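You operate a simulated robot arm through the tools that you are given. There is no shell and no other tool. Be economical: measure what you need, move in short steps, check, and stop when the job is done.

You run a simulated robot arm. Do the job below in one go: nothing can be reset, and whatever is moved stays where it is left.

Task
Fetch the orange wheel block and set it on the roller side of the sample table. Then take the black tub from the top of the frame bench and leave it in the brown clip carton. Then stack the small carton that says "plugs" from the top of the frame bench on top of the small carton that says "pads". Then take the tub marked "setting" from the wooden packing table and put it on top of the black chain oil tin. Then take the grey butyl block with the latest date from the wooden packing table and leave it on top of the blue grease tin. Then take the card block and put it on the deck before the large panes. Then put the can labelled "OIL" from the wooden packing table on the plate of the closing jig. Then put one of the blue corner guards from the wooden packing table in the brown door seal carton. Then put one of the yellow corner guards from the wooden packing table on top of the purple packing block. Then put the blue tin from the wooden packing table on the deck between the straps. Then put the rubber pad on the wooden packing table away on the rear strip of the coater top. Keep to this order. Set down upright: orange wheel block, tub, grey butyl block, can, blue tin.

Only the result counts: the job must be done as asked and must still hold three seconds after the hand-in. Knocking over, shifting, dropping, spilling or breaking anything else fails it. Lids that push on must go on centred and level and be pressed home; caps that screw on are set level and turned clockwise until they are tight.

Robot
A 7-joint arm with a vacuum gripper on a trunk, on a base that drives. Base frame: it is fixed to the floor where the robot stands at the start and does not move with it; the origin is under the middle of the robot, x ahead of it, y to its left, z up; the surface under the hand at the start is at about z = 860. Readings come in mm, rad, newtons and seconds.
With the tool pointing down near the work surface it reaches from about 100 to 800 mm from the robot's upright axis, wherever it stands. Its first joint turns from -2.897 to 2.897 rad. Places, roughly: black can, green can [-250, -5250, 750]; black tub [500, 750, 1000]; blue corner guard (6x4x4 cm) [200, -5500, 800]; blue tin [0, -6000, 750]; card block (8x8x5 cm) [-200, -4900, 800]; chain oil tin [-250, -4500, 750]; clip carton [750, 1250, 1000]; deck before the large panes [3700, -4900, 300]; deck between the straps [4800, -4700, 300]; door seal carton [0, -5500, 750]; grease tin [0, -4000, 750]; grey butyl block [-250, -4750, 750]; orange wheel block (6x5x7 cm) [500, 100, 900]; plate of the closing jig (33x24 cm) [540, -8300, 840]; purple packing block [250, -8250, 750]; rear strip of the coater top [3300, -9900, 900]; roller side of the sample table [4200, 1700, 800]; rubber pad (5x5x2 cm) [300, -6000, 800]; small carton [500, 1250, 1000]; tub with the blue lid, tub with the green lid [0, -4000, 750]; yellow corner guard (6x4x4 cm) [200, -5600, 800]. Payload 1.88 kg.
Tool frame: the origin (TCP) lies in the middle of the cups' lips, and z points out of the cups. The gripper has 1 cup of 32 mm across, covering 32 by 32 mm (tool x, y); the bellows give 14 mm. With the vacuum on, a cup seals on a smooth face that it is pressed against (1 to 4 N); it does not hold porous or soft things. The pull reaches 41 N.
Orientation is that of the tool frame in the base frame, as a unit quaternion [x, y, z, w]. With the cups facing straight down, the tool's x points along the base's -x, its y along +y and its z along -z.

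Tools
- The arm moves only by the tool apply_moves. Its argument "deltas" is a list of rows, each a list of 7 numbers: the turn, a rotation vector about the base's x, y, z in rad, then the shift along the base's x, y, z in m, then the vacuum: 1 switches it on, 0 off. In form: [[ax, ay, az, dx, dy, dz, valve], ...]. A call has 1 to 20 rows; each row is the pose to reach, as a shift and turn from the pose commanded when the call began. Rows are played at 5 a second. More than 50 mm and 0.15 rad between two rows, or a gripper value outside its range, and nothing of the call is played. A pose out of reach is approached as far as the arm can. The call stops where the force on the tool passes 40 N (or 10 N more than at its start, if that is more) or the arm is blocked; 0.2 s more then pass. The pull builds up within a second once a cup has sealed. Time passes only in rows, and 0.2 s behind the last, so rows that repeat a pose give it time. The reply holds the time, the measured pose of the TCP, the force on the tool along the base axes and the pull of the vacuum, in the units named above and with some noise, with the torque about the TCP (base axes, N m) and any sound that the robot's microphone picked up.
- Cameras (640 x 400 px; columns grow to the right, rows downward): "scene" is now at [15.6, 211.7, 1460.4]; the picture's right is [0.51, -0.86, 0.00], its down [-0.53, -0.32, -0.79] and it looks along [0.68, 0.40, -0.62] (base axes); focal length 253 px, centre (320, 200). "wrist" rides on the gripper at [82, 14, -216] in the tool frame; the picture's right is [-0.17, 0.99, 0.00], its down [-0.91, -0.15, -0.37] and it looks along [-0.37, -0.06, 0.93] (tool axes); focal length 243 px, centre (320, 200). There is no depth. A picture from a camera that has moved, and an enlarged one, comes with that camera's place and axes in the base frame and with its lens. The place of the scene camera against the robot may be out by one fixed shift of up to 12 mm in any direction.
- camera(camera): a new picture of that camera. The clock stands still meanwhile.
- lift_body(by): slides the trunk up (or, below 0, down) by that many mm; the arm and the scene camera ride with it, the base frame stays. It gives what a move gives, with no picture.
- base_move(legs): drives the robot by 1 to 6 legs, each [ahead, left, turn to the left] in mm, mm and rad, along the robot's own axes; the way and the turn of a leg run together, so that a leg with both is an arc; at most 1500 mm and 3.142 rad a leg. The arm and the cameras ride along, it lands a little off, and it stops where it bumps. It gives what a move gives.
- turn_head(pan, tilt): turns the head with the scene camera to pan (to the left, within 2.705 rad either way) and tilt (down, from -0.506 to 1.204), counted from straight ahead of the robot. It gives what a move gives.
- inspect(camera, box): a new picture of the part [left, top, right, bottom] of that camera's present view, enlarged. The clock stands still meanwhile.
- finish_job(): hands the job in; it is judged then, once.

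Go step by step. Nothing tells you exact positions but the pictures and the camera data: compare them with the known pose of the tool, close in by small moves and look again before you grip or let go. The budget is 546 turns and 344 pictures, counting those below and the enlarged ones. Unless the task says otherwise, let go and move clear before handing in.

The tools are called after ">>>" as a command line: name --pt "numbers of a row" for each row, then --argument value for the rest, lists and objects as JSON in quotes. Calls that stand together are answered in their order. apply_moves: Moves the arm, as the interface text tells. Its arguments: {"type":"object","properties":{"deltas":{"type":"array","items":{"type":"array","items":{"type":"number"}}}},"required":["deltas"]} The other tools are called the same way: lift_body (by) slides the trunk up or down; base_move (legs) drives the base; turn_head (pan, tilt) turns the head that bears the scene camera; camera (camera) takes a picture; inspect (camera, box) takes an enlarged picture of a part of a camera's view; finish_job () hands the job in.

At the start:

```text
time: 0.0
ee_pos: [314.2, 426.0, 1160.3]
tool_rot: [0.0, 1.0, 0.0, 0.0]
wrist_force: [0.3, 0.1, 0.8]
moment: [0.01, 0.0, 0.01]
pull: 0.0
trunk travel left (down, up): [-400.0, 190.0]
robot x, y, heading: [-1.2, 1.3, 0.001]
head pan, tilt: [0.534, 0.668]
```

scene: 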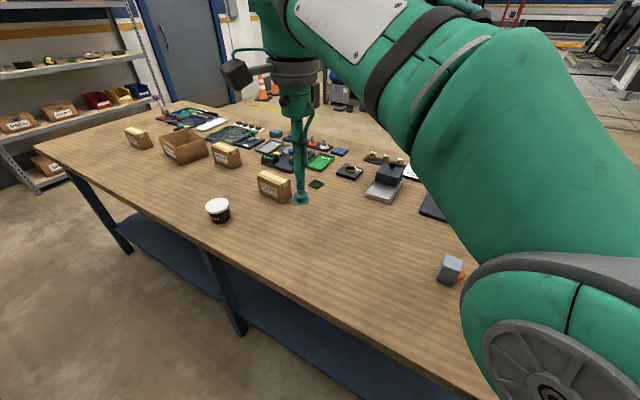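
wrist: 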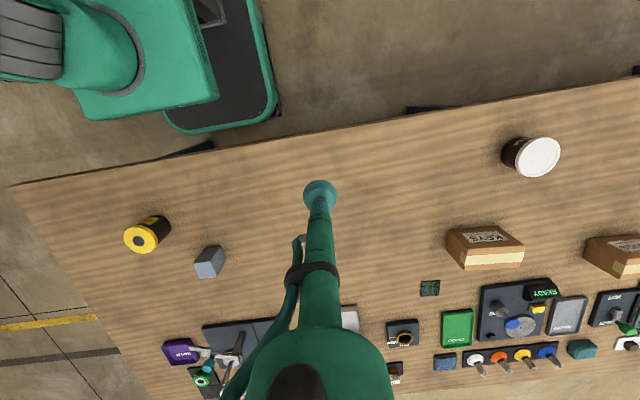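

I see the bench with a grey block (with something orange beside it), a black tub and small cartons. I'll look closer at these first.

>>> inspect --camera "scene" --box '[400, 220, 500, 300]'

>>> inspect --camera "scene" --box '[110, 90, 310, 230]'

>>> inspect --camera "wrist" --box '[100, 190, 260, 290]'

```text
5.00 times, centred on (450, 260) of scene
camera zoom: at [15.6, 211.7, 1460.4], right [0.51, -0.86, 0.0], down [-0.53, -0.32, -0.79], along [0.68, 0.4, -0.62], focal length 1263 px, centre (-330, -100)
```

zoom: 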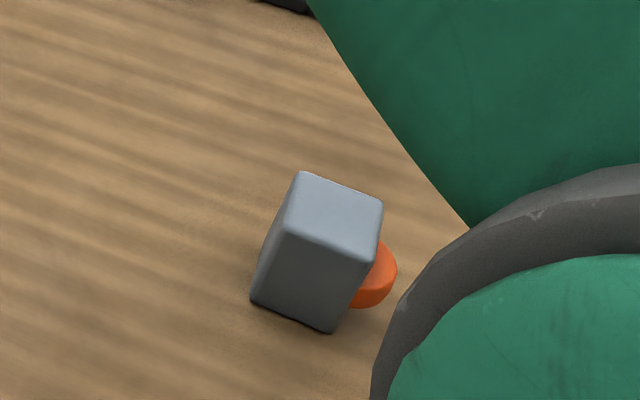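

```text
2.86 times, centred on (210, 160) of scene
camera zoom: at [15.6, 211.7, 1460.4], right [0.51, -0.86, 0.0], down [-0.53, -0.32, -0.79], along [0.68, 0.4, -0.62], focal length 722 px, centre (634, 314)
```

zoom: 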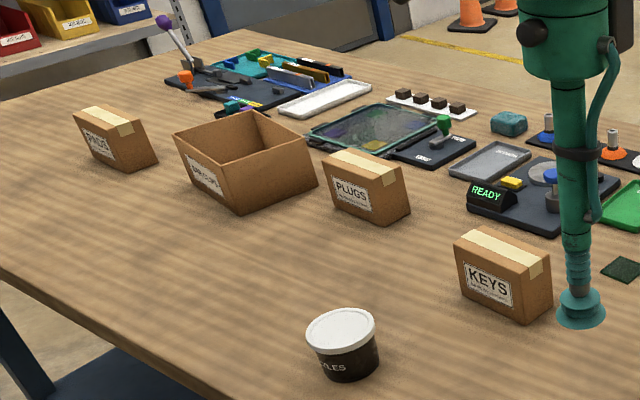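

```text
4.00 times, centred on (180, 240) of wrist
camera zoom: at [233.8, 440.4, 1375.5], right [0.17, 0.99, 0.0], down [0.91, -0.15, 0.37], along [0.37, -0.06, -0.93], focal length 970 px, centre (880, 40)
```

zoom: 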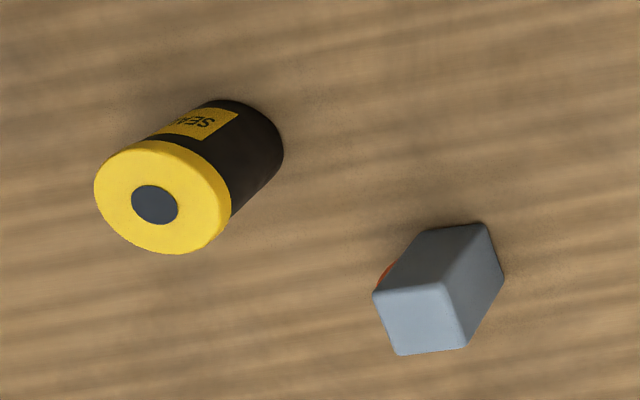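

The wheel block is the grey block with the orange wheel, its top near (533,130,930). I'll move above it and check with the wrist camera.

>>> apply_moves --pt "0 0 0 0.027 -0.037 0 0" --pt "0 0 0 0.054 -0.074 0 0" --pt "0 0 0 0.081 -0.111 0 0" --pt "0 0 0 0.108 -0.148 0 0" --pt "0 0 0 0.135 -0.185 0 0" --pt "0 0 0 0.162 -0.222 -0.02 0" --pt "0 0 0 0.19 -0.259 -0.05 0" --pt "0 0 0 0.218 -0.296 -0.09 0" --pt "0 0 0 0.218 -0.296 -0.13 0" --pt "0 0 0 0.218 -0.296 -0.13 0"

>>> camera --camera "wrist"

```text
refused: row 7 steps farther than a row can; nothing moved
```

```text
338 pictures are left
camera wrist: at [233.8, 440.4, 1375.5], right [0.17, 0.99, 0.0], down [0.91, -0.15, 0.37], along [0.37, -0.06, -0.93], focal length 243 px, centre (320, 200)
```

wrist: 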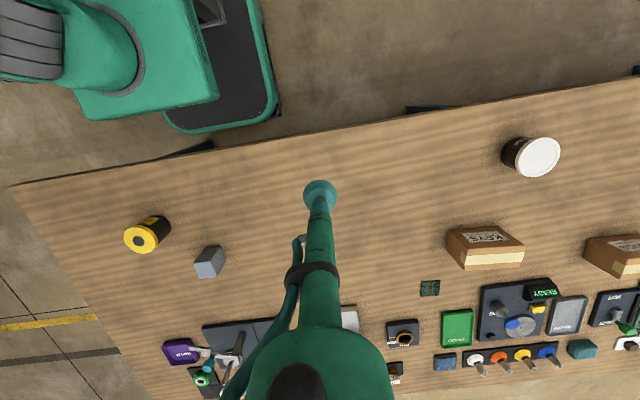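

I'll resend that with shorter steps.

>>> apply_moves --pt "0 0 0 0.027 -0.037 0 0" --pt "0 0 0 0.054 -0.074 0 0" --pt "0 0 0 0.081 -0.111 0 0" --pt "0 0 0 0.108 -0.148 0 0" --pt "0 0 0 0.135 -0.185 0 0" --pt "0 0 0 0.162 -0.222 0 0" --pt "0 0 0 0.19 -0.259 0 0" --pt "0 0 0 0.218 -0.296 0 0" --pt "0 0 0 0.218 -0.296 -0.045 0" --pt "0 0 0 0.218 -0.296 -0.09 0" --pt "0 0 0 0.218 -0.296 -0.13 0" --pt "0 0 0 0.218 -0.296 -0.13 0"

>>> camera --camera "wrist"

```text
time: 2.6
ee_pos: [533.4, 131.0, 1029.9]
tool_rot: [0.0, 1.0, 0.0, -0.001]
wrist_force: [-0.9, 0.8, -0.5]
moment: [0.01, 0.02, 0.01]
pull: 0.1
trunk travel left (down, up): [-400.0, 190.0]
robot x, y, heading: [0.3, 2.5, 0.002]
head pan, tilt: [0.534, 0.668]
```

```text
337 pictures are left
camera wrist: at [451.8, 144.8, 1244.2], right [0.17, 0.99, 0.0], down [0.91, -0.15, 0.37], along [0.37, -0.06, -0.93], focal length 243 px, centre (320, 200)
```

wrist: 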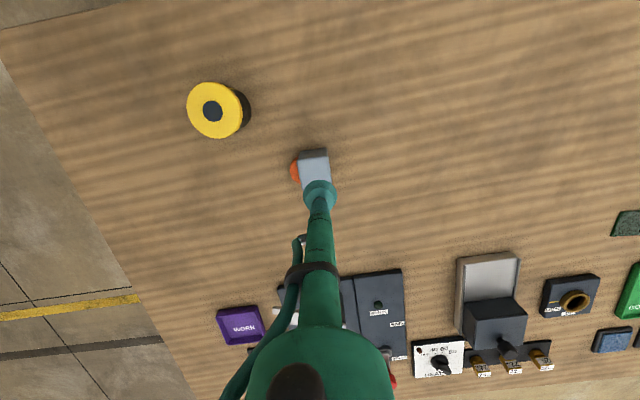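

>>> inspect --camera "wrist" --box '[280, 130, 360, 220]'

>>> inspect --camera "scene" --box '[360, 180, 560, 320]'

```text
4.44 times, centred on (320, 175) of wrist
camera zoom: at [451.8, 144.8, 1244.2], right [0.17, 0.99, 0.0], down [0.91, -0.15, 0.37], along [0.37, -0.06, -0.93], focal length 1078 px, centre (320, 311)
```

zoom: 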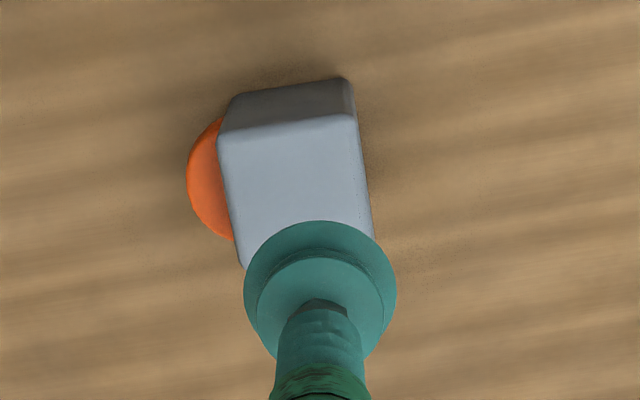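

```text
2.86 times, centred on (460, 250) of scene
camera zoom: at [15.8, 211.7, 1460.4], right [0.51, -0.86, 0.0], down [-0.53, -0.32, -0.79], along [0.68, 0.4, -0.62], focal length 722 px, centre (-80, 57)
```

zoom: 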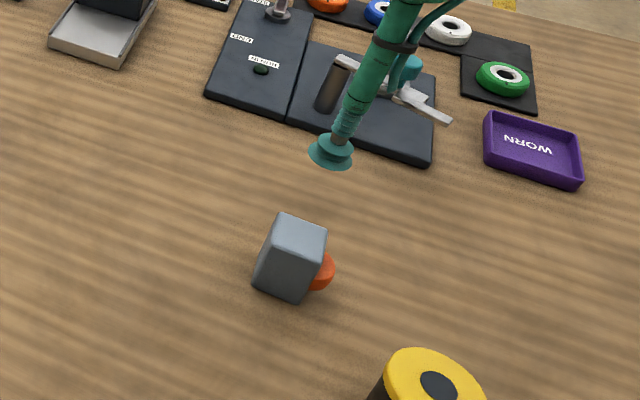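

Top face is about 42 mm square, centred near (537,127), z about 930. I'll come down onto it.

>>> apply_moves --pt "0 0 0 0.003 -0.004 -0.04 0" --pt "0 0 0 0.003 -0.004 -0.08 0" --pt "0 0 0 0.003 -0.004 -0.092 1" --pt "0 0 0 0.003 -0.004 -0.096 1" --pt "0 0 0 0.003 -0.004 -0.1 1" --pt "0 0 0 0.003 -0.004 -0.103 1" --pt "0 0 0 0.003 -0.004 -0.103 1" --pt "0 0 0 0.003 -0.004 -0.103 1"

```text
time: 4.4
ee_pos: [535.2, 127.3, 927.9]
tool_rot: [0.0, 1.0, 0.0, 0.001]
wrist_force: [-0.5, -0.3, 0.2]
moment: [0.01, 0.03, 0.0]
pull: 40.3
trunk travel left (down, up): [-400.0, 190.0]
robot x, y, heading: [4.1, -3.7, -0.0]
head pan, tilt: [0.534, 0.668]
```

Sealed. I'll lift, draw in, and look around for the route.

>>> apply_moves --pt "0 0 0 0 0 0.03 1" --pt "0 0 0 0 0 0.07 1" --pt "0 0 0 0 0 0.12 1" --pt "0 0 0 0 0 0.17 1" --pt "0 0 0 -0.04 0 0.2 1" --pt "0 0 0 -0.08 0 0.2 1" --pt "0 0 0 -0.12 0 0.2 1" --pt "0 0 0 -0.16 0 0.2 1" --pt "0 0 0 -0.2 0 0.2 1" --pt "0 0 0 -0.2 0 0.2 1"

>>> turn_head --pan -0.6 --tilt 0.3

>>> camera --camera "scene"

>>> turn_head --pan 0.9 --tilt 0.3

>>> camera --camera "scene"

>>> turn_head --pan -1.8 --tilt 0.3

>>> camera --camera "scene"

```text
time: 6.6
ee_pos: [333.9, 125.8, 1124.4]
tool_rot: [0.0, 1.0, 0.0, 0.0]
wrist_force: [-0.2, -0.2, -1.0]
moment: [0.03, -0.05, 0.03]
pull: 40.6
trunk travel left (down, up): [-400.0, 190.0]
robot x, y, heading: [1.4, -1.4, 0.005]
head pan, tilt: [0.534, 0.668]
```

```text
time: 8.0
ee_pos: [334.7, 126.8, 1124.6]
tool_rot: [0.001, 1.0, 0.0, 0.0]
wrist_force: [0.0, -0.1, 0.1]
moment: [-0.02, 0.02, 0.01]
pull: 40.6
trunk travel left (down, up): [-400.0, 190.0]
robot x, y, heading: [-2.4, -3.9, -0.001]
head pan, tilt: [-0.6, 0.3]
```

```text
334 pictures are left
camera scene: at [18.5, 115.0, 1493.8], right [-0.56, -0.83, 0.0], down [-0.24, 0.17, -0.96], along [0.79, -0.54, -0.3], focal length 253 px, centre (320, 200)
```

scene: 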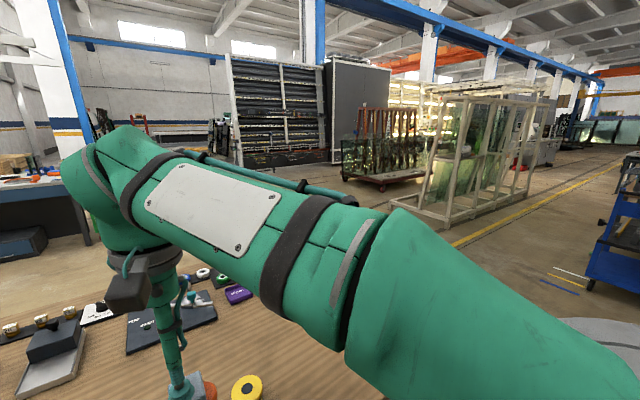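

```text
time: 9.6
ee_pos: [335.8, 125.8, 1124.5]
tool_rot: [0.0, 1.0, 0.0, 0.0]
wrist_force: [0.1, -0.3, -0.9]
moment: [0.03, 0.02, -0.02]
pull: 40.9
trunk travel left (down, up): [-400.0, 190.0]
robot x, y, heading: [-0.2, 2.7, 0.001]
head pan, tilt: [0.901, 0.3]
```

```text
333 pictures are left
camera scene: at [-0.5, 240.9, 1493.8], right [0.78, -0.62, 0.0], down [-0.18, -0.23, -0.96], along [0.59, 0.75, -0.3], focal length 253 px, centre (320, 200)
```

scene: 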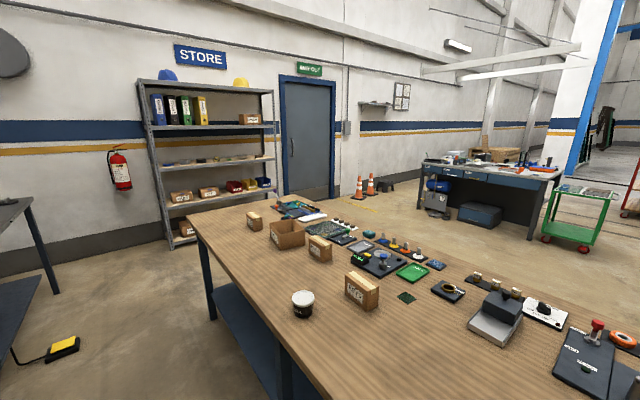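

```text
time: 12.0
ee_pos: [335.0, 124.7, 1125.0]
tool_rot: [0.0, 1.0, -0.001, 0.001]
wrist_force: [-0.7, -0.4, -1.5]
moment: [-0.01, 0.0, -0.01]
pull: 41.2
trunk travel left (down, up): [-400.0, 190.0]
robot x, y, heading: [-1.9, -1.1, -0.001]
head pan, tilt: [-1.799, 0.3]
```

```text
332 pictures are left
camera scene: at [-79.7, 76.8, 1493.8], right [-0.97, 0.23, 0.0], down [0.07, 0.29, -0.96], along [-0.22, -0.93, -0.3], focal length 253 px, centre (320, 200)
```

scene: 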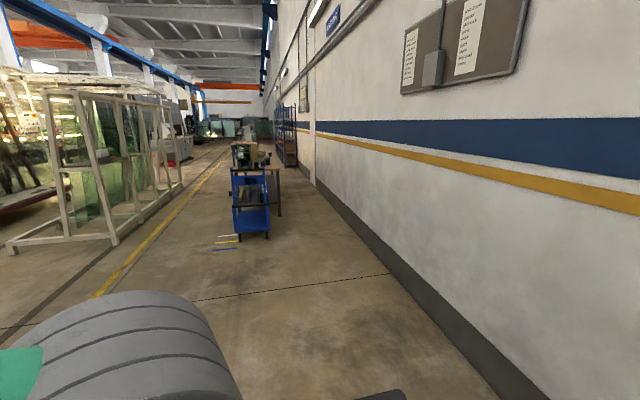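

The sample table is the drawer desk at about x 4000+, y 700–2250. I'll drive right round the bench's end, then over to it.

>>> base_move --legs '[[0, -1300, 0], [1400, 0, 0], [700, 0, 0], [700, 1400, 0], [0, 1400, 0]]'

>>> turn_head --pan 0 --tilt 0.4

>>> camera --camera "scene"

```text
refused: leg 4 is longer than a leg can be; nothing moved
```

```text
time: 13.8
ee_pos: [336.1, 126.1, 1124.3]
tool_rot: [-0.001, 1.0, 0.0, 0.001]
wrist_force: [0.4, -1.0, -1.1]
moment: [0.02, 0.03, 0.03]
pull: 40.2
trunk travel left (down, up): [-400.0, 190.0]
robot x, y, heading: [0.8, 4.1, -0.0]
head pan, tilt: [0.0, 0.4]
```

```text
331 pictures are left
camera scene: at [34.1, 167.7, 1484.5], right [0.0, -1.0, 0.0], down [-0.39, 0.0, -0.92], along [0.92, 0.0, -0.39], focal length 253 px, centre (320, 200)
```

scene: 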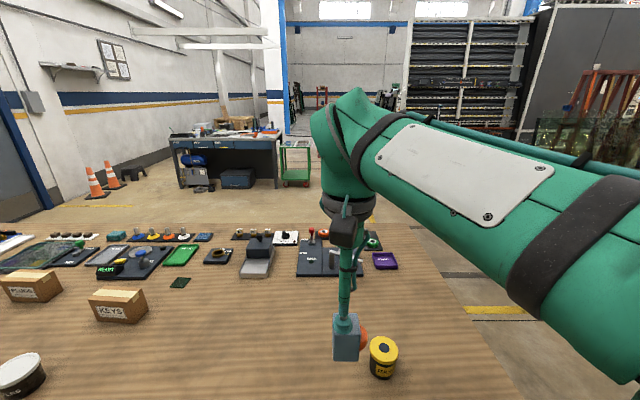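

>>> base_move --legs '[[0, -1300, 0], [1400, 0, 0], [700, 0, 0], [600, 1300, 0], [0, 1400, 0]]'

>>> camera --camera "scene"

```text
time: 43.7
ee_pos: [2727.0, 1742.8, 1125.6]
tool_rot: [-0.066, 0.998, 0.0, 0.0]
wrist_force: [-0.6, -0.1, -0.5]
moment: [0.03, 0.04, 0.01]
pull: 40.8
trunk travel left (down, up): [-400.0, 190.0]
robot x, y, heading: [2413.9, 1573.9, 0.134]
head pan, tilt: [0.0, 0.4]
```

```text
330 pictures are left
camera scene: at [2424.1, 1744.9, 1484.6], right [0.13, -0.99, 0.0], down [-0.39, -0.05, -0.92], along [0.91, 0.12, -0.39], focal length 253 px, centre (320, 200)
```

scene: 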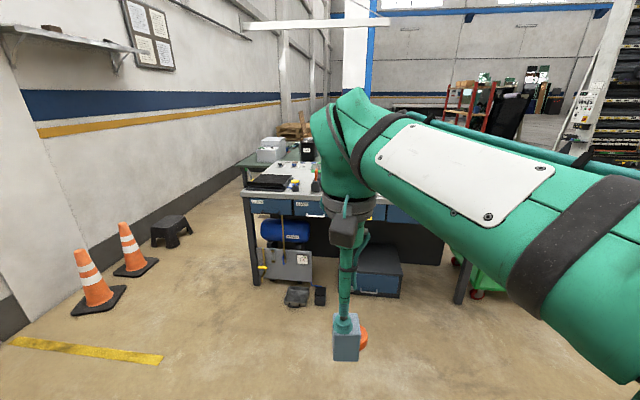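

>>> base_move --legs '[[0, 0, -0.134], [950, 100, 0]]'

>>> turn_head --pan 0.25 --tilt 0.5

>>> camera --camera "scene"

>>> turn_head --pan -0.7 --tilt 0.6

>>> camera --camera "scene"

>>> camera --camera "wrist"

```text
time: 49.3
ee_pos: [3709.9, 1800.6, 1125.9]
tool_rot: [-0.002, 1.0, 0.0, -0.001]
wrist_force: [0.2, 0.1, -0.1]
moment: [-0.02, -0.03, 0.01]
pull: 40.4
trunk travel left (down, up): [-400.0, 190.0]
robot x, y, heading: [3375.8, 1673.6, 0.0]
head pan, tilt: [0.0, 0.4]
```

```text
time: 50.1
ee_pos: [3710.6, 1800.1, 1123.9]
tool_rot: [-0.002, 1.0, 0.0, 0.0]
wrist_force: [0.8, -0.2, -1.3]
moment: [0.01, 0.0, 0.0]
pull: 40.4
trunk travel left (down, up): [-400.0, 190.0]
robot x, y, heading: [3375.1, 1674.3, 0.005]
head pan, tilt: [0.25, 0.499]
```

```text
329 pictures are left
camera scene: at [3403.8, 1863.3, 1475.4], right [0.25, -0.97, 0.0], down [-0.46, -0.12, -0.88], along [0.85, 0.22, -0.48], focal length 253 px, centre (320, 200)
```

scene: 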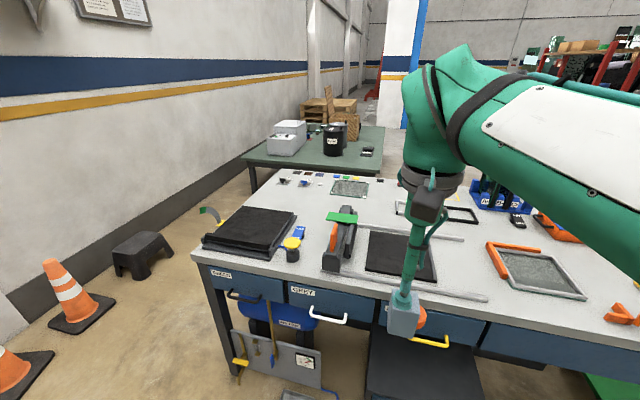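

```text
time: 51.3
ee_pos: [3710.6, 1799.2, 1124.8]
tool_rot: [-0.002, 1.0, 0.0, 0.0]
wrist_force: [1.0, 0.3, -0.5]
moment: [0.03, 0.0, 0.04]
pull: 41.3
trunk travel left (down, up): [-400.0, 190.0]
robot x, y, heading: [3372.7, 1672.1, 0.005]
head pan, tilt: [-0.7, 0.6]
```

```text
328 pictures are left
camera scene: at [3383.6, 1783.9, 1466.3], right [-0.64, -0.77, 0.0], down [-0.43, 0.36, -0.83], along [0.63, -0.53, -0.56], focal length 253 px, centre (320, 200)
```

scene: 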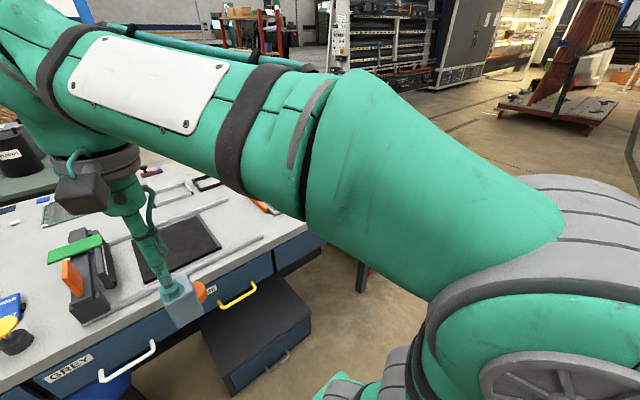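

```text
327 pictures are left
camera wrist: at [3628.3, 1814.0, 1339.5], right [0.16, 0.99, 0.0], down [0.92, -0.15, 0.37], along [0.37, -0.06, -0.93], focal length 243 px, centre (320, 200)
```

wrist: 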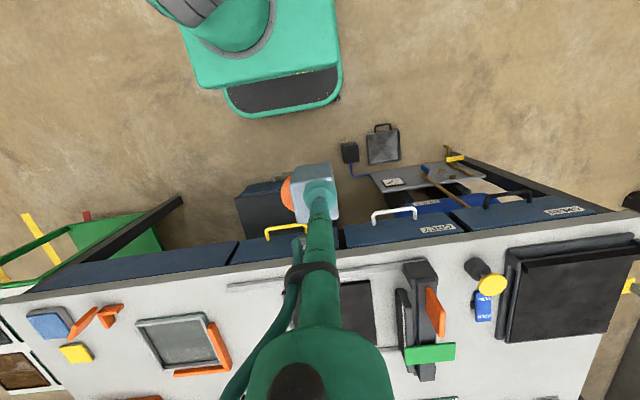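

>>> turn_head --pan 0.1 --tilt 0.55

>>> inspect --camera "scene" --box '[140, 120, 400, 300]'

>>> inspect --camera "scene" --box '[380, 150, 640, 330]'

>>> inspect --camera "wrist" --box '[0, 220, 640, 400]'

```text
time: 52.5
ee_pos: [3710.3, 1799.6, 1124.0]
tool_rot: [-0.003, 1.0, 0.0, 0.0]
wrist_force: [0.6, -0.4, -1.0]
moment: [0.02, 0.0, -0.03]
pull: 41.1
trunk travel left (down, up): [-400.0, 190.0]
robot x, y, heading: [3374.1, 1674.1, 0.001]
head pan, tilt: [0.099, 0.55]
```

```text
2.22 times, centred on (270, 210) of scene
camera zoom: at [3405.0, 1849.8, 1470.8], right [0.1, -0.99, 0.0], down [-0.52, -0.05, -0.85], along [0.85, 0.09, -0.52], focal length 561 px, centre (431, 178)
```

zoom: 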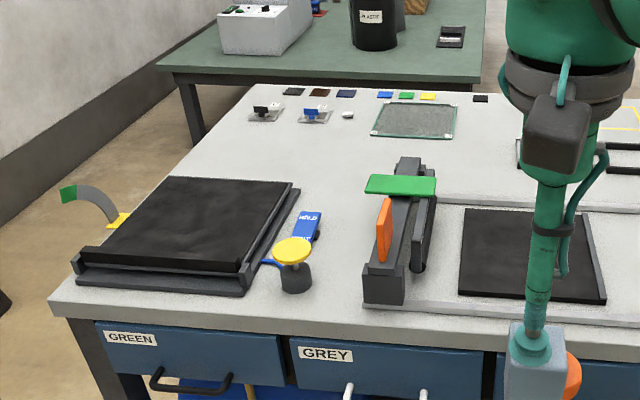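

```text
2.22 times, centred on (510, 240) of scene
camera zoom: at [3405.0, 1849.8, 1470.8], right [0.1, -0.99, 0.0], down [-0.52, -0.05, -0.85], along [0.85, 0.09, -0.52], focal length 561 px, centre (-102, 111)
```

zoom: 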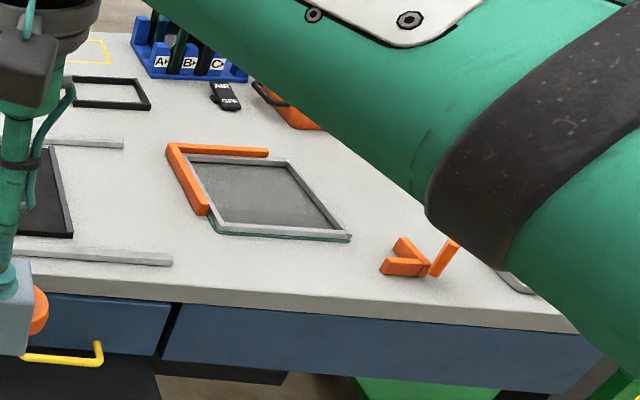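

```text
1.00 times, centred on (320, 310) of wrist (not enlarged: the box is as wide or as high as the picture)
camera zoom: at [3628.3, 1814.0, 1339.5], right [0.16, 0.99, 0.0], down [0.92, -0.15, 0.37], along [0.37, -0.06, -0.93], focal length 243 px, centre (320, 90)
```

zoom: 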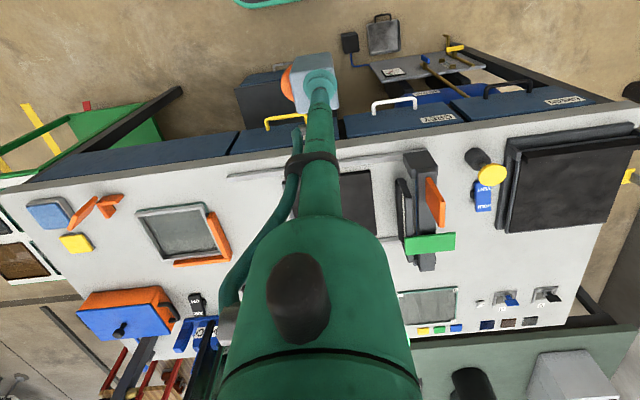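

I can't tell the roller side yet; I'll shift right and view the table from there.

>>> base_move --legs '[[0, -700, 0]]'

>>> turn_head --pan 0.55 --tilt 0.55

>>> camera --camera "scene"

>>> inspect --camera "scene" --box '[100, 120, 400, 320]'

```text
time: 56.3
ee_pos: [3719.1, 1118.7, 1124.9]
tool_rot: [-0.015, 1.0, 0.0, 0.001]
wrist_force: [0.2, -0.3, -0.8]
moment: [-0.03, 0.02, -0.03]
pull: 41.2
trunk travel left (down, up): [-400.0, 190.0]
robot x, y, heading: [3384.9, 979.9, 0.032]
head pan, tilt: [0.099, 0.55]
```

```text
time: 57.2
ee_pos: [3717.3, 1118.1, 1124.1]
tool_rot: [-0.015, 1.0, 0.0, 0.0]
wrist_force: [0.1, -0.3, -1.5]
moment: [0.0, 0.0, 0.03]
pull: 40.8
trunk travel left (down, up): [-400.0, 190.0]
robot x, y, heading: [3386.9, 983.0, 0.031]
head pan, tilt: [0.55, 0.55]
```

```text
323 pictures are left
camera scene: at [3398.3, 1197.4, 1470.8], right [0.55, -0.84, 0.0], down [-0.44, -0.29, -0.85], along [0.71, 0.47, -0.52], focal length 253 px, centre (320, 200)
```

scene: 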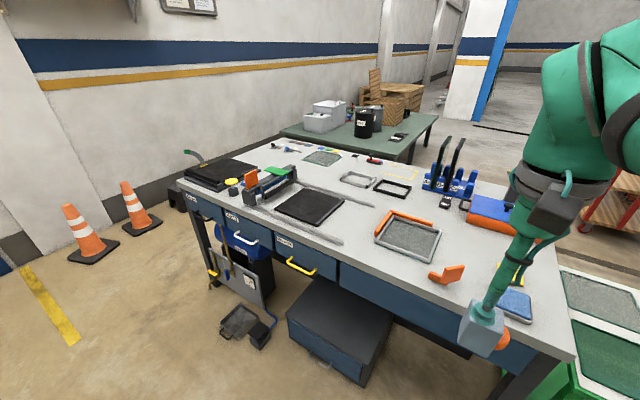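

```text
2.00 times, centred on (250, 220) of scene
camera zoom: at [3398.3, 1197.4, 1470.8], right [0.55, -0.84, 0.0], down [-0.44, -0.29, -0.85], along [0.71, 0.47, -0.52], focal length 505 px, centre (460, 160)
```

zoom: 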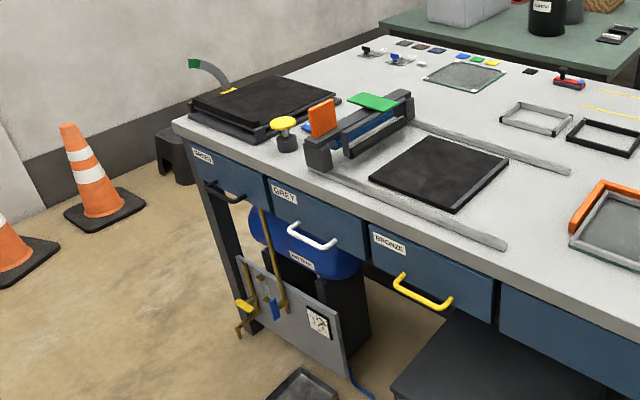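

>>> base_move --legs '[[60, 420, -0.031]]'

>>> apply_moves --pt "0 0 0 0.045 0 0 1" --pt "0 0 0 0.09 0 0 1" --pt "0 0 0 0.135 0 0 1" --pt "0 0 0 0.18 0 0 1" --pt "0 0 0 0.225 0 0 1" --pt "0 0 0 0.27 0 0 1" --pt "0 0 0 0.27 0 0 1"

>>> camera --camera "wrist"

>>> camera --camera "scene"

```text
time: 59.8
ee_pos: [3776.7, 1531.1, 1123.8]
tool_rot: [0.0, 1.0, 0.0, 0.0]
wrist_force: [0.6, -0.9, -1.6]
moment: [0.06, -0.01, 0.04]
pull: 40.9
trunk travel left (down, up): [-400.0, 190.0]
robot x, y, heading: [3440.4, 1403.6, 0.006]
head pan, tilt: [0.55, 0.55]
```

```text
time: 61.4
ee_pos: [4047.8, 1530.6, 1124.7]
tool_rot: [-0.001, 1.0, 0.0, 0.0]
wrist_force: [0.7, -0.3, -1.0]
moment: [0.0, 0.05, -0.03]
pull: 40.6
trunk travel left (down, up): [-400.0, 190.0]
robot x, y, heading: [3441.8, 1402.6, 0.003]
head pan, tilt: [0.55, 0.55]
```

```text
321 pictures are left
camera wrist: at [3966.8, 1544.3, 1338.9], right [0.16, 0.99, 0.0], down [0.91, -0.15, 0.37], along [0.37, -0.06, -0.93], focal length 243 px, centre (320, 200)
```

wrist: 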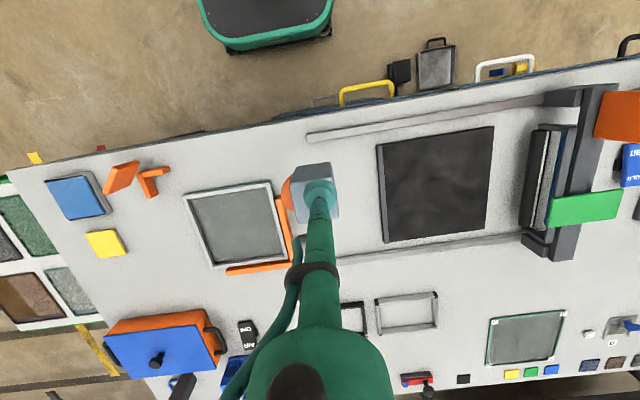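

```text
320 pictures are left
camera scene: at [3459.1, 1619.6, 1470.8], right [0.52, -0.85, 0.0], down [-0.45, -0.27, -0.85], along [0.73, 0.45, -0.52], focal length 253 px, centre (320, 200)
```

scene: 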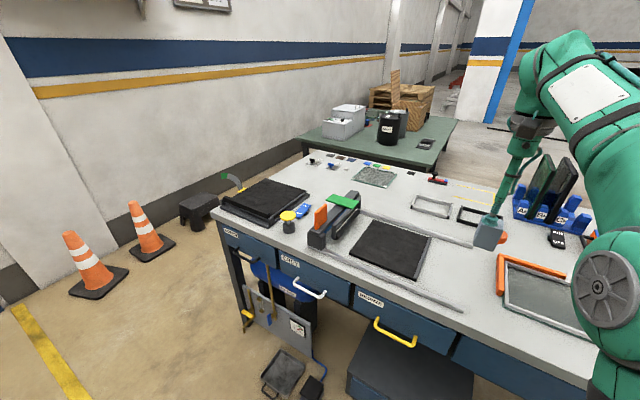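

Table height works out at ~860. The roller rig (rails, rollers, black mat) is here; the bare spot between its rails right of the mat, near (4185,1605), is on the roller side. I'll bring the block over it.

>>> apply_moves --pt "0 0 0 0.035 0.02 0 1" --pt "0 0 0 0.07 0.04 0 1" --pt "0 0 0 0.105 0.06 0 1" --pt "0 0 0 0.137 0.074 0 1" --pt "0 0 0 0.137 0.074 -0.04 1" --pt "0 0 0 0.137 0.074 -0.08 1" --pt "0 0 0 0.137 0.074 -0.12 1" --pt "0 0 0 0.137 0.074 -0.15 1" --pt "0 0 0 0.137 0.074 -0.15 1"

>>> camera --camera "wrist"

>>> turn_head --pan 0.1 --tilt 0.55

>>> camera --camera "scene"

```text
time: 63.4
ee_pos: [4183.4, 1608.9, 973.3]
tool_rot: [0.0, 1.0, 0.0, -0.001]
wrist_force: [0.0, 0.2, -1.8]
moment: [0.03, 0.02, 0.02]
pull: 40.5
out of reach, approached as far as the arm can: row 2, 3, 4, 5, 6, 7
trunk travel left (down, up): [-400.0, 190.0]
robot x, y, heading: [3435.8, 1403.3, 0.001]
head pan, tilt: [0.55, 0.55]
```

```text
319 pictures are left
camera wrist: at [4101.6, 1621.5, 1188.0], right [0.16, 0.99, 0.0], down [0.91, -0.15, 0.37], along [0.37, -0.06, -0.93], focal length 243 px, centre (320, 200)
```

wrist: 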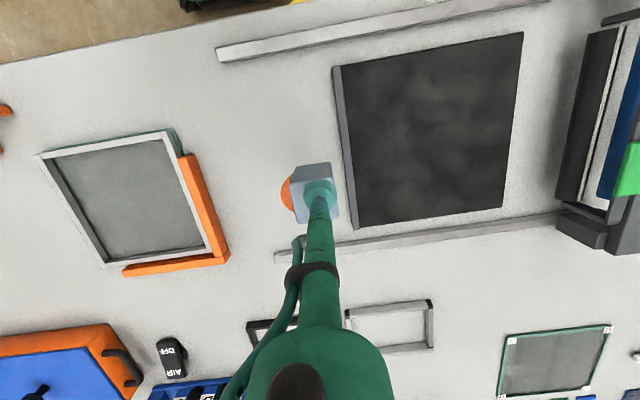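

```text
time: 64.3
ee_pos: [4181.9, 1607.6, 973.8]
tool_rot: [0.0, 1.0, 0.0, 0.0]
wrist_force: [-0.2, 0.6, -1.1]
moment: [0.03, 0.04, 0.02]
pull: 40.4
trunk travel left (down, up): [-400.0, 190.0]
robot x, y, heading: [3439.9, 1404.1, 0.006]
head pan, tilt: [0.099, 0.55]
```

```text
318 pictures are left
camera scene: at [3471.6, 1581.7, 1470.8], right [0.1, -0.99, 0.0], down [-0.52, -0.05, -0.85], along [0.85, 0.09, -0.52], focal length 253 px, centre (320, 200)
```

scene: 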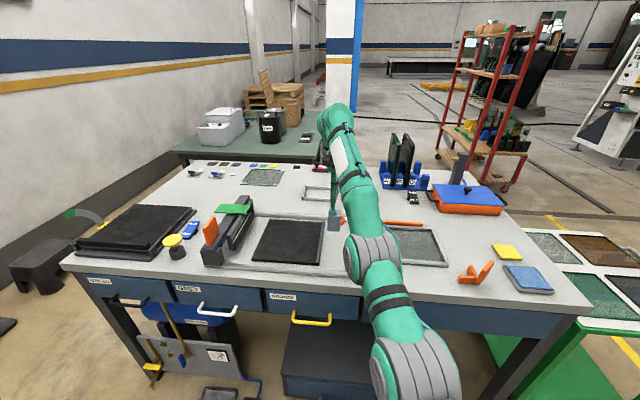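

>>> apply_moves --pt "0 0 0 0 -0.008 -0.025 1" --pt "0 0 0 0 -0.008 -0.035 1" --pt "0 0 0 0 -0.008 -0.04 1" --pt "0 0 0 0 -0.008 -0.044 1" --pt "0 0 0 0 -0.008 -0.044 1"

```text
time: 65.5
ee_pos: [4182.3, 1597.6, 936.7]
tool_rot: [-0.001, 1.0, -0.001, -0.005]
wrist_force: [-0.1, 0.7, -1.3]
moment: [0.03, 0.01, 0.01]
pull: 41.1
out of reach, approached as far as the arm can: row 3, 4, 5
trunk travel left (down, up): [-400.0, 190.0]
robot x, y, heading: [3438.5, 1403.0, 0.004]
head pan, tilt: [0.099, 0.55]
```

>>> apply_moves --pt "0 0 0 0 0 0.04 1" --pt "0 0 0 -0.04 0 0.04 1" --pt "0 0 0 -0.08 0 0.05 1" --pt "0 0 0 -0.12 0 0.05 1" --pt "0 0 0 -0.12 0 0.05 1"

>>> base_move --legs '[[120, 0, 0]]'

```text
time: 66.7
ee_pos: [4157.4, 1615.0, 1008.7]
tool_rot: [0.0, 1.0, 0.0, -0.001]
wrist_force: [-0.9, -0.1, -1.2]
moment: [0.02, 0.03, 0.01]
pull: 40.6
out of reach, approached as far as the arm can: row 2, 3, 4, 5
trunk travel left (down, up): [-400.0, 190.0]
robot x, y, heading: [3441.7, 1404.6, -0.003]
head pan, tilt: [0.099, 0.55]
```

```text
time: 67.9
ee_pos: [4280.3, 1614.1, 1008.0]
tool_rot: [-0.001, 1.0, 0.0, -0.001]
wrist_force: [-0.7, 0.2, -0.9]
moment: [-0.02, 0.03, -0.02]
pull: 40.7
trunk travel left (down, up): [-400.0, 190.0]
robot x, y, heading: [3563.4, 1404.5, -0.001]
head pan, tilt: [0.099, 0.55]
```

>>> apply_moves --pt "0 0 0 -0.03 -0.005 0 1" --pt "0 0 0 -0.06 -0.01 0 1" --pt "0 0 0 -0.097 -0.017 0 1" --pt "0 0 0 -0.097 -0.017 0 1" --pt "0 0 0 -0.097 -0.017 -0.04 1" --pt "0 0 0 -0.097 -0.017 -0.065 1" --pt "0 0 0 -0.097 -0.017 -0.065 1"

```text
time: 69.5
ee_pos: [4272.8, 1626.8, 1018.4]
tool_rot: [0.0, 1.0, 0.0, -0.002]
wrist_force: [0.0, 0.4, -0.9]
moment: [0.02, -0.01, 0.02]
pull: 40.8
out of reach, approached as far as the arm can: row 1, 2, 3, 4, 5, 6, 7
trunk travel left (down, up): [-400.0, 190.0]
robot x, y, heading: [3566.3, 1402.6, 0.002]
head pan, tilt: [0.099, 0.55]
```

The arm seems caught at a joint limit; I'll try raising and backing out.

>>> apply_moves --pt "0 0 0 0 0 0.04 1" --pt "0 0 0 0 0 0.08 1" --pt "0 0 0 0 0 0.12 1" --pt "0 0 0 -0.04 0 0.12 1" --pt "0 0 0 -0.08 0 0.12 1" --pt "0 0 0 -0.12 0 0.12 1" --pt "0 0 0 -0.12 0 0.12 1"

```text
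time: 71.1
ee_pos: [4157.0, 1625.3, 1139.5]
tool_rot: [-0.001, 1.0, -0.001, -0.001]
wrist_force: [0.9, 0.3, -1.8]
moment: [-0.01, 0.05, 0.0]
pull: 41.2
out of reach, approached as far as the arm can: row 1, 2, 3, 4
trunk travel left (down, up): [-400.0, 190.0]
robot x, y, heading: [3560.6, 1405.0, 0.0]
head pan, tilt: [0.099, 0.55]
```

Recovered. Now I'll go down over the spot from the nearer stance.

>>> apply_moves --pt "0 0 0 0.01 -0.014 0 1" --pt "0 0 0 0.025 -0.027 0 1" --pt "0 0 0 0.025 -0.027 -0.04 1" --pt "0 0 0 0.025 -0.027 -0.08 1" --pt "0 0 0 0.025 -0.027 -0.12 1" --pt "0 0 0 0.025 -0.027 -0.16 1" --pt "0 0 0 0.025 -0.027 -0.19 1" --pt "0 0 0 0.025 -0.027 -0.203 1" --pt "0 0 0 0.025 -0.027 -0.207 1" --pt "0 0 0 0.025 -0.027 -0.21 1" --pt "0 0 0 0.025 -0.027 -0.21 1"

```text
time: 73.5
ee_pos: [4179.9, 1596.8, 931.3]
tool_rot: [0.0, 1.0, 0.001, -0.001]
wrist_force: [-0.3, 0.3, -0.4]
moment: [-0.02, -0.02, -0.02]
pull: 40.2
trunk travel left (down, up): [-400.0, 190.0]
robot x, y, heading: [3564.8, 1409.2, -0.003]
head pan, tilt: [0.099, 0.55]
```

>>> apply_moves --pt "0 0 0 0 0 -0.003 1" --pt "0 0 0 0 0 -0.005 1" --pt "0 0 0 0 0 -0.005 1"

>>> inspect --camera "wrist" --box '[220, 100, 420, 260]'

```text
time: 74.3
ee_pos: [4181.7, 1596.7, 927.2]
tool_rot: [0.0, 1.0, 0.0, -0.001]
wrist_force: [-0.2, 1.1, -2.0]
moment: [-0.01, -0.01, 0.04]
pull: 40.9
trunk travel left (down, up): [-400.0, 190.0]
robot x, y, heading: [3566.5, 1403.9, -0.0]
head pan, tilt: [0.099, 0.55]
```

```text
2.50 times, centred on (320, 180) of wrist
camera zoom: at [4100.4, 1611.2, 1142.0], right [0.17, 0.99, 0.0], down [0.92, -0.15, 0.37], along [0.37, -0.06, -0.93], focal length 606 px, centre (320, 250)
```

zoom: 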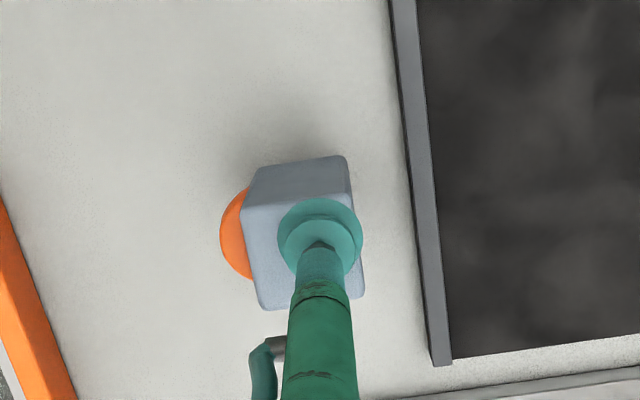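

>>> apply_moves --pt "0 0 0 0 0 -0.002 1" --pt "0 0 0 0 0 -0.004 1" --pt "0 0 0 0 0 -0.006 1" --pt "0 0 0 0 0 -0.006 1"

```text
time: 75.3
ee_pos: [4182.6, 1598.7, 921.1]
tool_rot: [-0.001, 1.0, 0.0, -0.001]
wrist_force: [-0.5, 0.5, -1.4]
moment: [0.01, 0.03, 0.02]
pull: 41.2
trunk travel left (down, up): [-400.0, 190.0]
robot x, y, heading: [3563.9, 1407.6, -0.002]
head pan, tilt: [0.099, 0.55]
```

>>> apply_moves --pt "0 0 0 0 0 -0.003 1" --pt "0 0 0 0 0 -0.006 1" --pt "0 0 0 0 0 -0.009 1" --pt "0 0 0 0 0 -0.009 1"

>>> inspect --camera "wrist" --box '[220, 100, 420, 260]'

```text
time: 76.3
ee_pos: [4182.0, 1598.1, 911.2]
tool_rot: [0.0, 1.0, 0.0, 0.0]
wrist_force: [0.2, 0.1, -1.2]
moment: [0.0, 0.01, -0.03]
pull: 40.5
trunk travel left (down, up): [-400.0, 190.0]
robot x, y, heading: [3563.2, 1408.6, -0.001]
head pan, tilt: [0.099, 0.55]
```

```text
2.50 times, centred on (320, 180) of wrist
camera zoom: at [4101.1, 1612.8, 1126.0], right [0.17, 0.99, 0.0], down [0.92, -0.15, 0.37], along [0.37, -0.06, -0.93], focal length 606 px, centre (320, 250)
```

zoom: 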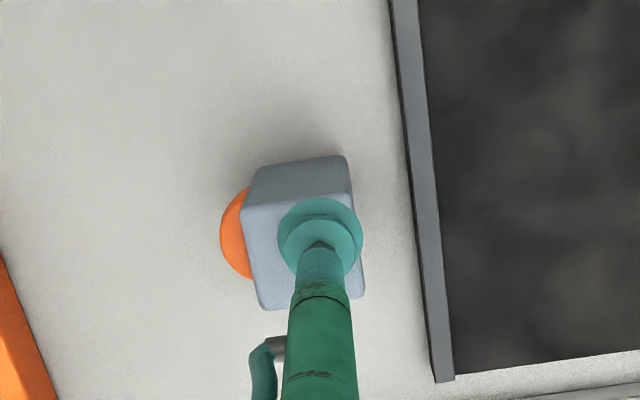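

>>> apply_moves --pt "0 0 0 0 0 -0.003 1" --pt "0 0 0 0 0 -0.006 1" --pt "0 0 0 0 0 -0.009 1" --pt "0 0 0 0 0 -0.012 1" --pt "0 0 0 0 0 -0.012 1"

>>> inspect --camera "scene" --box '[260, 160, 420, 260]'

```text
time: 77.5
ee_pos: [4182.7, 1598.4, 902.9]
tool_rot: [-0.001, 1.0, 0.001, 0.004]
wrist_force: [5.1, 5.5, 28.3]
moment: [-0.2, -0.05, 0.06]
pull: 41.3
trunk travel left (down, up): [-400.0, 190.0]
robot x, y, heading: [3566.1, 1401.1, 0.001]
head pan, tilt: [0.099, 0.55]
```

```text
4.00 times, centred on (340, 210) of scene
camera zoom: at [3593.1, 1581.6, 1471.2], right [0.1, -0.99, 0.0], down [-0.52, -0.05, -0.85], along [0.85, 0.09, -0.52], focal length 1010 px, centre (240, 160)
```

zoom: 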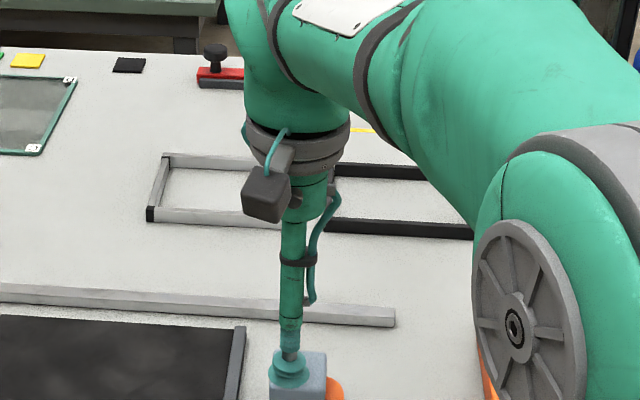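

Contact at TCP ~906. I'll ease off, release and rise.

>>> apply_moves --pt "0 0 0 0 0 0.003 1" --pt "0 0 0 0 0 0.003 0" --pt "0 0 0 0 0 0.003 0" --pt "0 0 0 0 0 0.003 0" --pt "0 0 0 0 0 0.005 0" --pt "0 0 0 0 0 0.02 0" --pt "0 0 0 0 0 0.06 0" --pt "0 0 0 0 0 0.1 0" --pt "0 0 0 0 0 0.14 0" --pt "0 0 0 0 0 0.19 0" --pt "0 0 0 0 0 0.19 0"

>>> camera --camera "wrist"

```text
time: 79.9
ee_pos: [4184.5, 1595.7, 1092.3]
tool_rot: [0.0, 1.0, 0.0, 0.0]
wrist_force: [0.3, 0.1, 1.3]
moment: [-0.02, 0.02, 0.03]
pull: 0.1
trunk travel left (down, up): [-400.0, 190.0]
robot x, y, heading: [3564.5, 1404.0, 0.001]
head pan, tilt: [0.099, 0.55]
```

```text
314 pictures are left
camera wrist: at [4102.1, 1609.9, 1306.5], right [0.16, 0.99, 0.0], down [0.92, -0.15, 0.37], along [0.37, -0.06, -0.93], focal length 243 px, centre (320, 200)
```

wrist: 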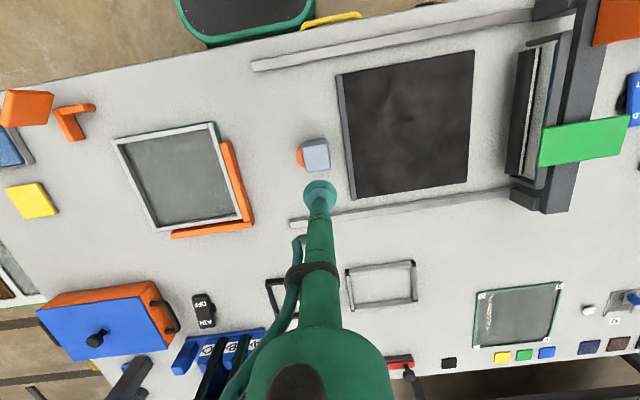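

Block stands well. Next: back to the frame bench front for the tub. I tuck the arm and drive the known clear way.

>>> apply_moves --pt "0 0 0 -0.04 0 0.03 0" --pt "0 0 0 -0.08 0 0.06 0" --pt "0 0 0 -0.12 -0.02 0.06 0" --pt "0 0 0 -0.16 -0.04 0.06 0" --pt "0 0 0 -0.2 -0.05 0.06 0" --pt "0 0 0 -0.24 -0.06 0.06 0" --pt "0 0 0 -0.28 -0.07 0.06 0" --pt "0 0 0 -0.28 -0.07 0.06 0"

>>> base_move --legs '[[-700, -1300, 0], [-600, -1300, 0], [-1300, -100, 0], [-1000, 0, 0]]'

```text
time: 81.7
ee_pos: [3901.4, 1527.8, 1148.1]
tool_rot: [0.0, 1.0, 0.0, 0.0]
wrist_force: [0.9, -0.4, 0.6]
moment: [0.01, -0.04, 0.0]
pull: 0.0
trunk travel left (down, up): [-400.0, 190.0]
robot x, y, heading: [3561.6, 1406.1, -0.002]
head pan, tilt: [0.099, 0.55]
```

```text
time: 106.8
ee_pos: [233.4, -1149.9, 1149.6]
tool_rot: [-0.008, 1.0, 0.0, -0.001]
wrist_force: [0.1, 0.1, 0.4]
moment: [0.0, 0.01, -0.03]
pull: 0.1
trunk travel left (down, up): [-400.0, 190.0]
robot x, y, heading: [-101.0, -1281.0, 0.011]
head pan, tilt: [0.099, 0.55]
```

>>> base_move --legs '[[0, 0, -0.011], [80, 1200, 0], [0, 1200, 0]]'

>>> turn_head --pan 0 --tilt 0.75

>>> camera --camera "scene"

>>> camera --camera "wrist"

```text
time: 118.9
ee_pos: [323.4, 1241.6, 1148.1]
tool_rot: [0.002, 1.0, 0.0, -0.001]
wrist_force: [-1.5, -0.9, -0.2]
moment: [-0.01, 0.0, 0.03]
pull: 0.0
trunk travel left (down, up): [-400.0, 190.0]
robot x, y, heading: [-14.8, 1119.9, -0.003]
head pan, tilt: [0.099, 0.55]
```

```text
time: 119.6
ee_pos: [324.0, 1241.5, 1149.6]
tool_rot: [0.001, 1.0, 0.001, -0.002]
wrist_force: [-0.5, 0.0, 0.6]
moment: [0.01, -0.02, 0.01]
pull: 0.1
trunk travel left (down, up): [-400.0, 190.0]
robot x, y, heading: [-15.9, 1117.4, -0.004]
head pan, tilt: [0.0, 0.75]
```

```text
313 pictures are left
camera scene: at [8.5, 1287.0, 1453.5], right [0.0, -1.0, 0.0], down [-0.68, 0.0, -0.73], along [0.73, 0.0, -0.68], focal length 253 px, centre (320, 200)
```

scene: 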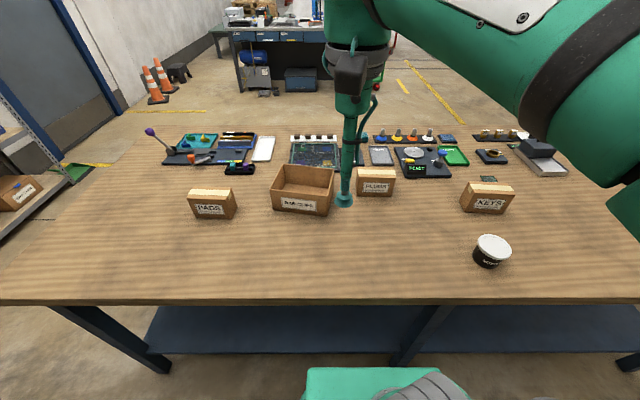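

```text
312 pictures are left
camera wrist: at [242.2, 1255.8, 1363.5], right [0.17, 0.99, 0.0], down [0.91, -0.16, 0.37], along [0.37, -0.06, -0.93], focal length 243 px, centre (320, 200)
```

wrist: 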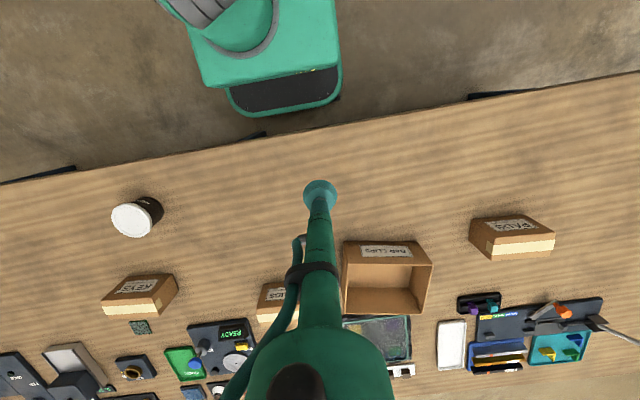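

The clip carton, plugs and pads cartons are in view; the tub lid is near (391,852). I'll move beside it for a close look, and read the labels.

>>> apply_moves --pt "0 0 0 0.007 -0.045 0 0" --pt "0 0 0 0.014 -0.09 0 0" --pt "0 0 0 0.021 -0.135 0 0" --pt "0 0 0 0.028 -0.18 0 0" --pt "0 0 0 0.035 -0.225 0 0" --pt "0 0 0 0.042 -0.27 0 0" --pt "0 0 0 0.049 -0.315 0 0" --pt "0 0 0 0.056 -0.36 0 0" --pt "0 0 0 0.063 -0.405 0 0" --pt "0 0 0 0.067 -0.45 0 0" --pt "0 0 0 0.067 -0.45 -0.04 0" --pt "0 0 0 0.067 -0.45 -0.08 0" --pt "0 0 0 0.067 -0.45 -0.08 0"

>>> inspect --camera "wrist" --box '[270, 120, 430, 220]'

>>> inspect --camera "scene" --box '[180, 150, 420, 300]'

```text
time: 122.4
ee_pos: [392.6, 789.4, 1065.7]
tool_rot: [0.002, 1.0, 0.0, -0.001]
wrist_force: [-1.3, 0.0, 0.3]
moment: [0.01, 0.0, -0.01]
pull: 0.0
trunk travel left (down, up): [-400.0, 190.0]
robot x, y, heading: [-17.0, 1121.4, -0.002]
head pan, tilt: [0.0, 0.75]
```

```text
4.00 times, centred on (350, 170) of wrist
camera zoom: at [311.2, 803.6, 1281.5], right [0.17, 0.99, 0.0], down [0.91, -0.16, 0.37], along [0.37, -0.06, -0.93], focal length 970 px, centre (200, 320)
```

zoom: 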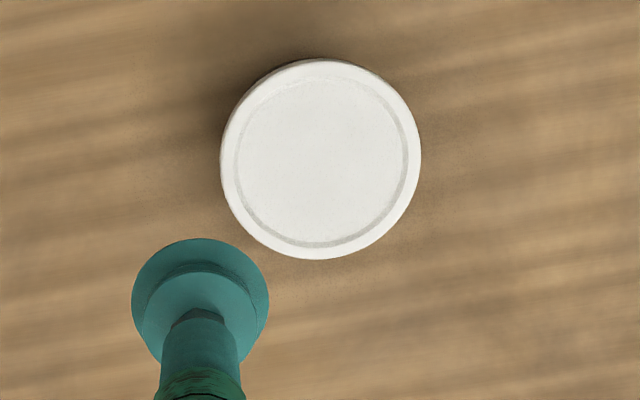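

```text
2.67 times, centred on (300, 225) of scene
camera zoom: at [8.6, 1286.9, 1453.4], right [0.0, -1.0, 0.0], down [-0.68, 0.0, -0.73], along [0.73, 0.0, -0.68], focal length 674 px, centre (373, 133)
```

zoom: 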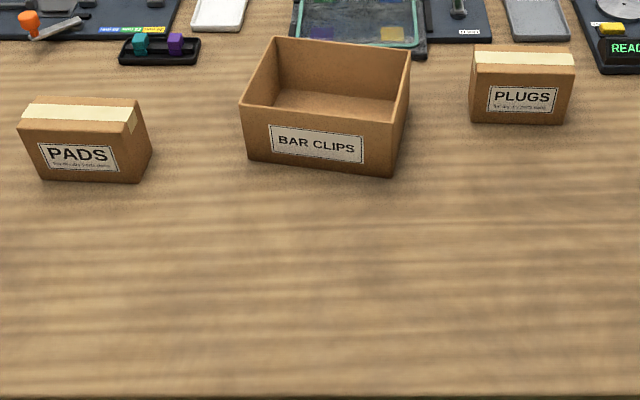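

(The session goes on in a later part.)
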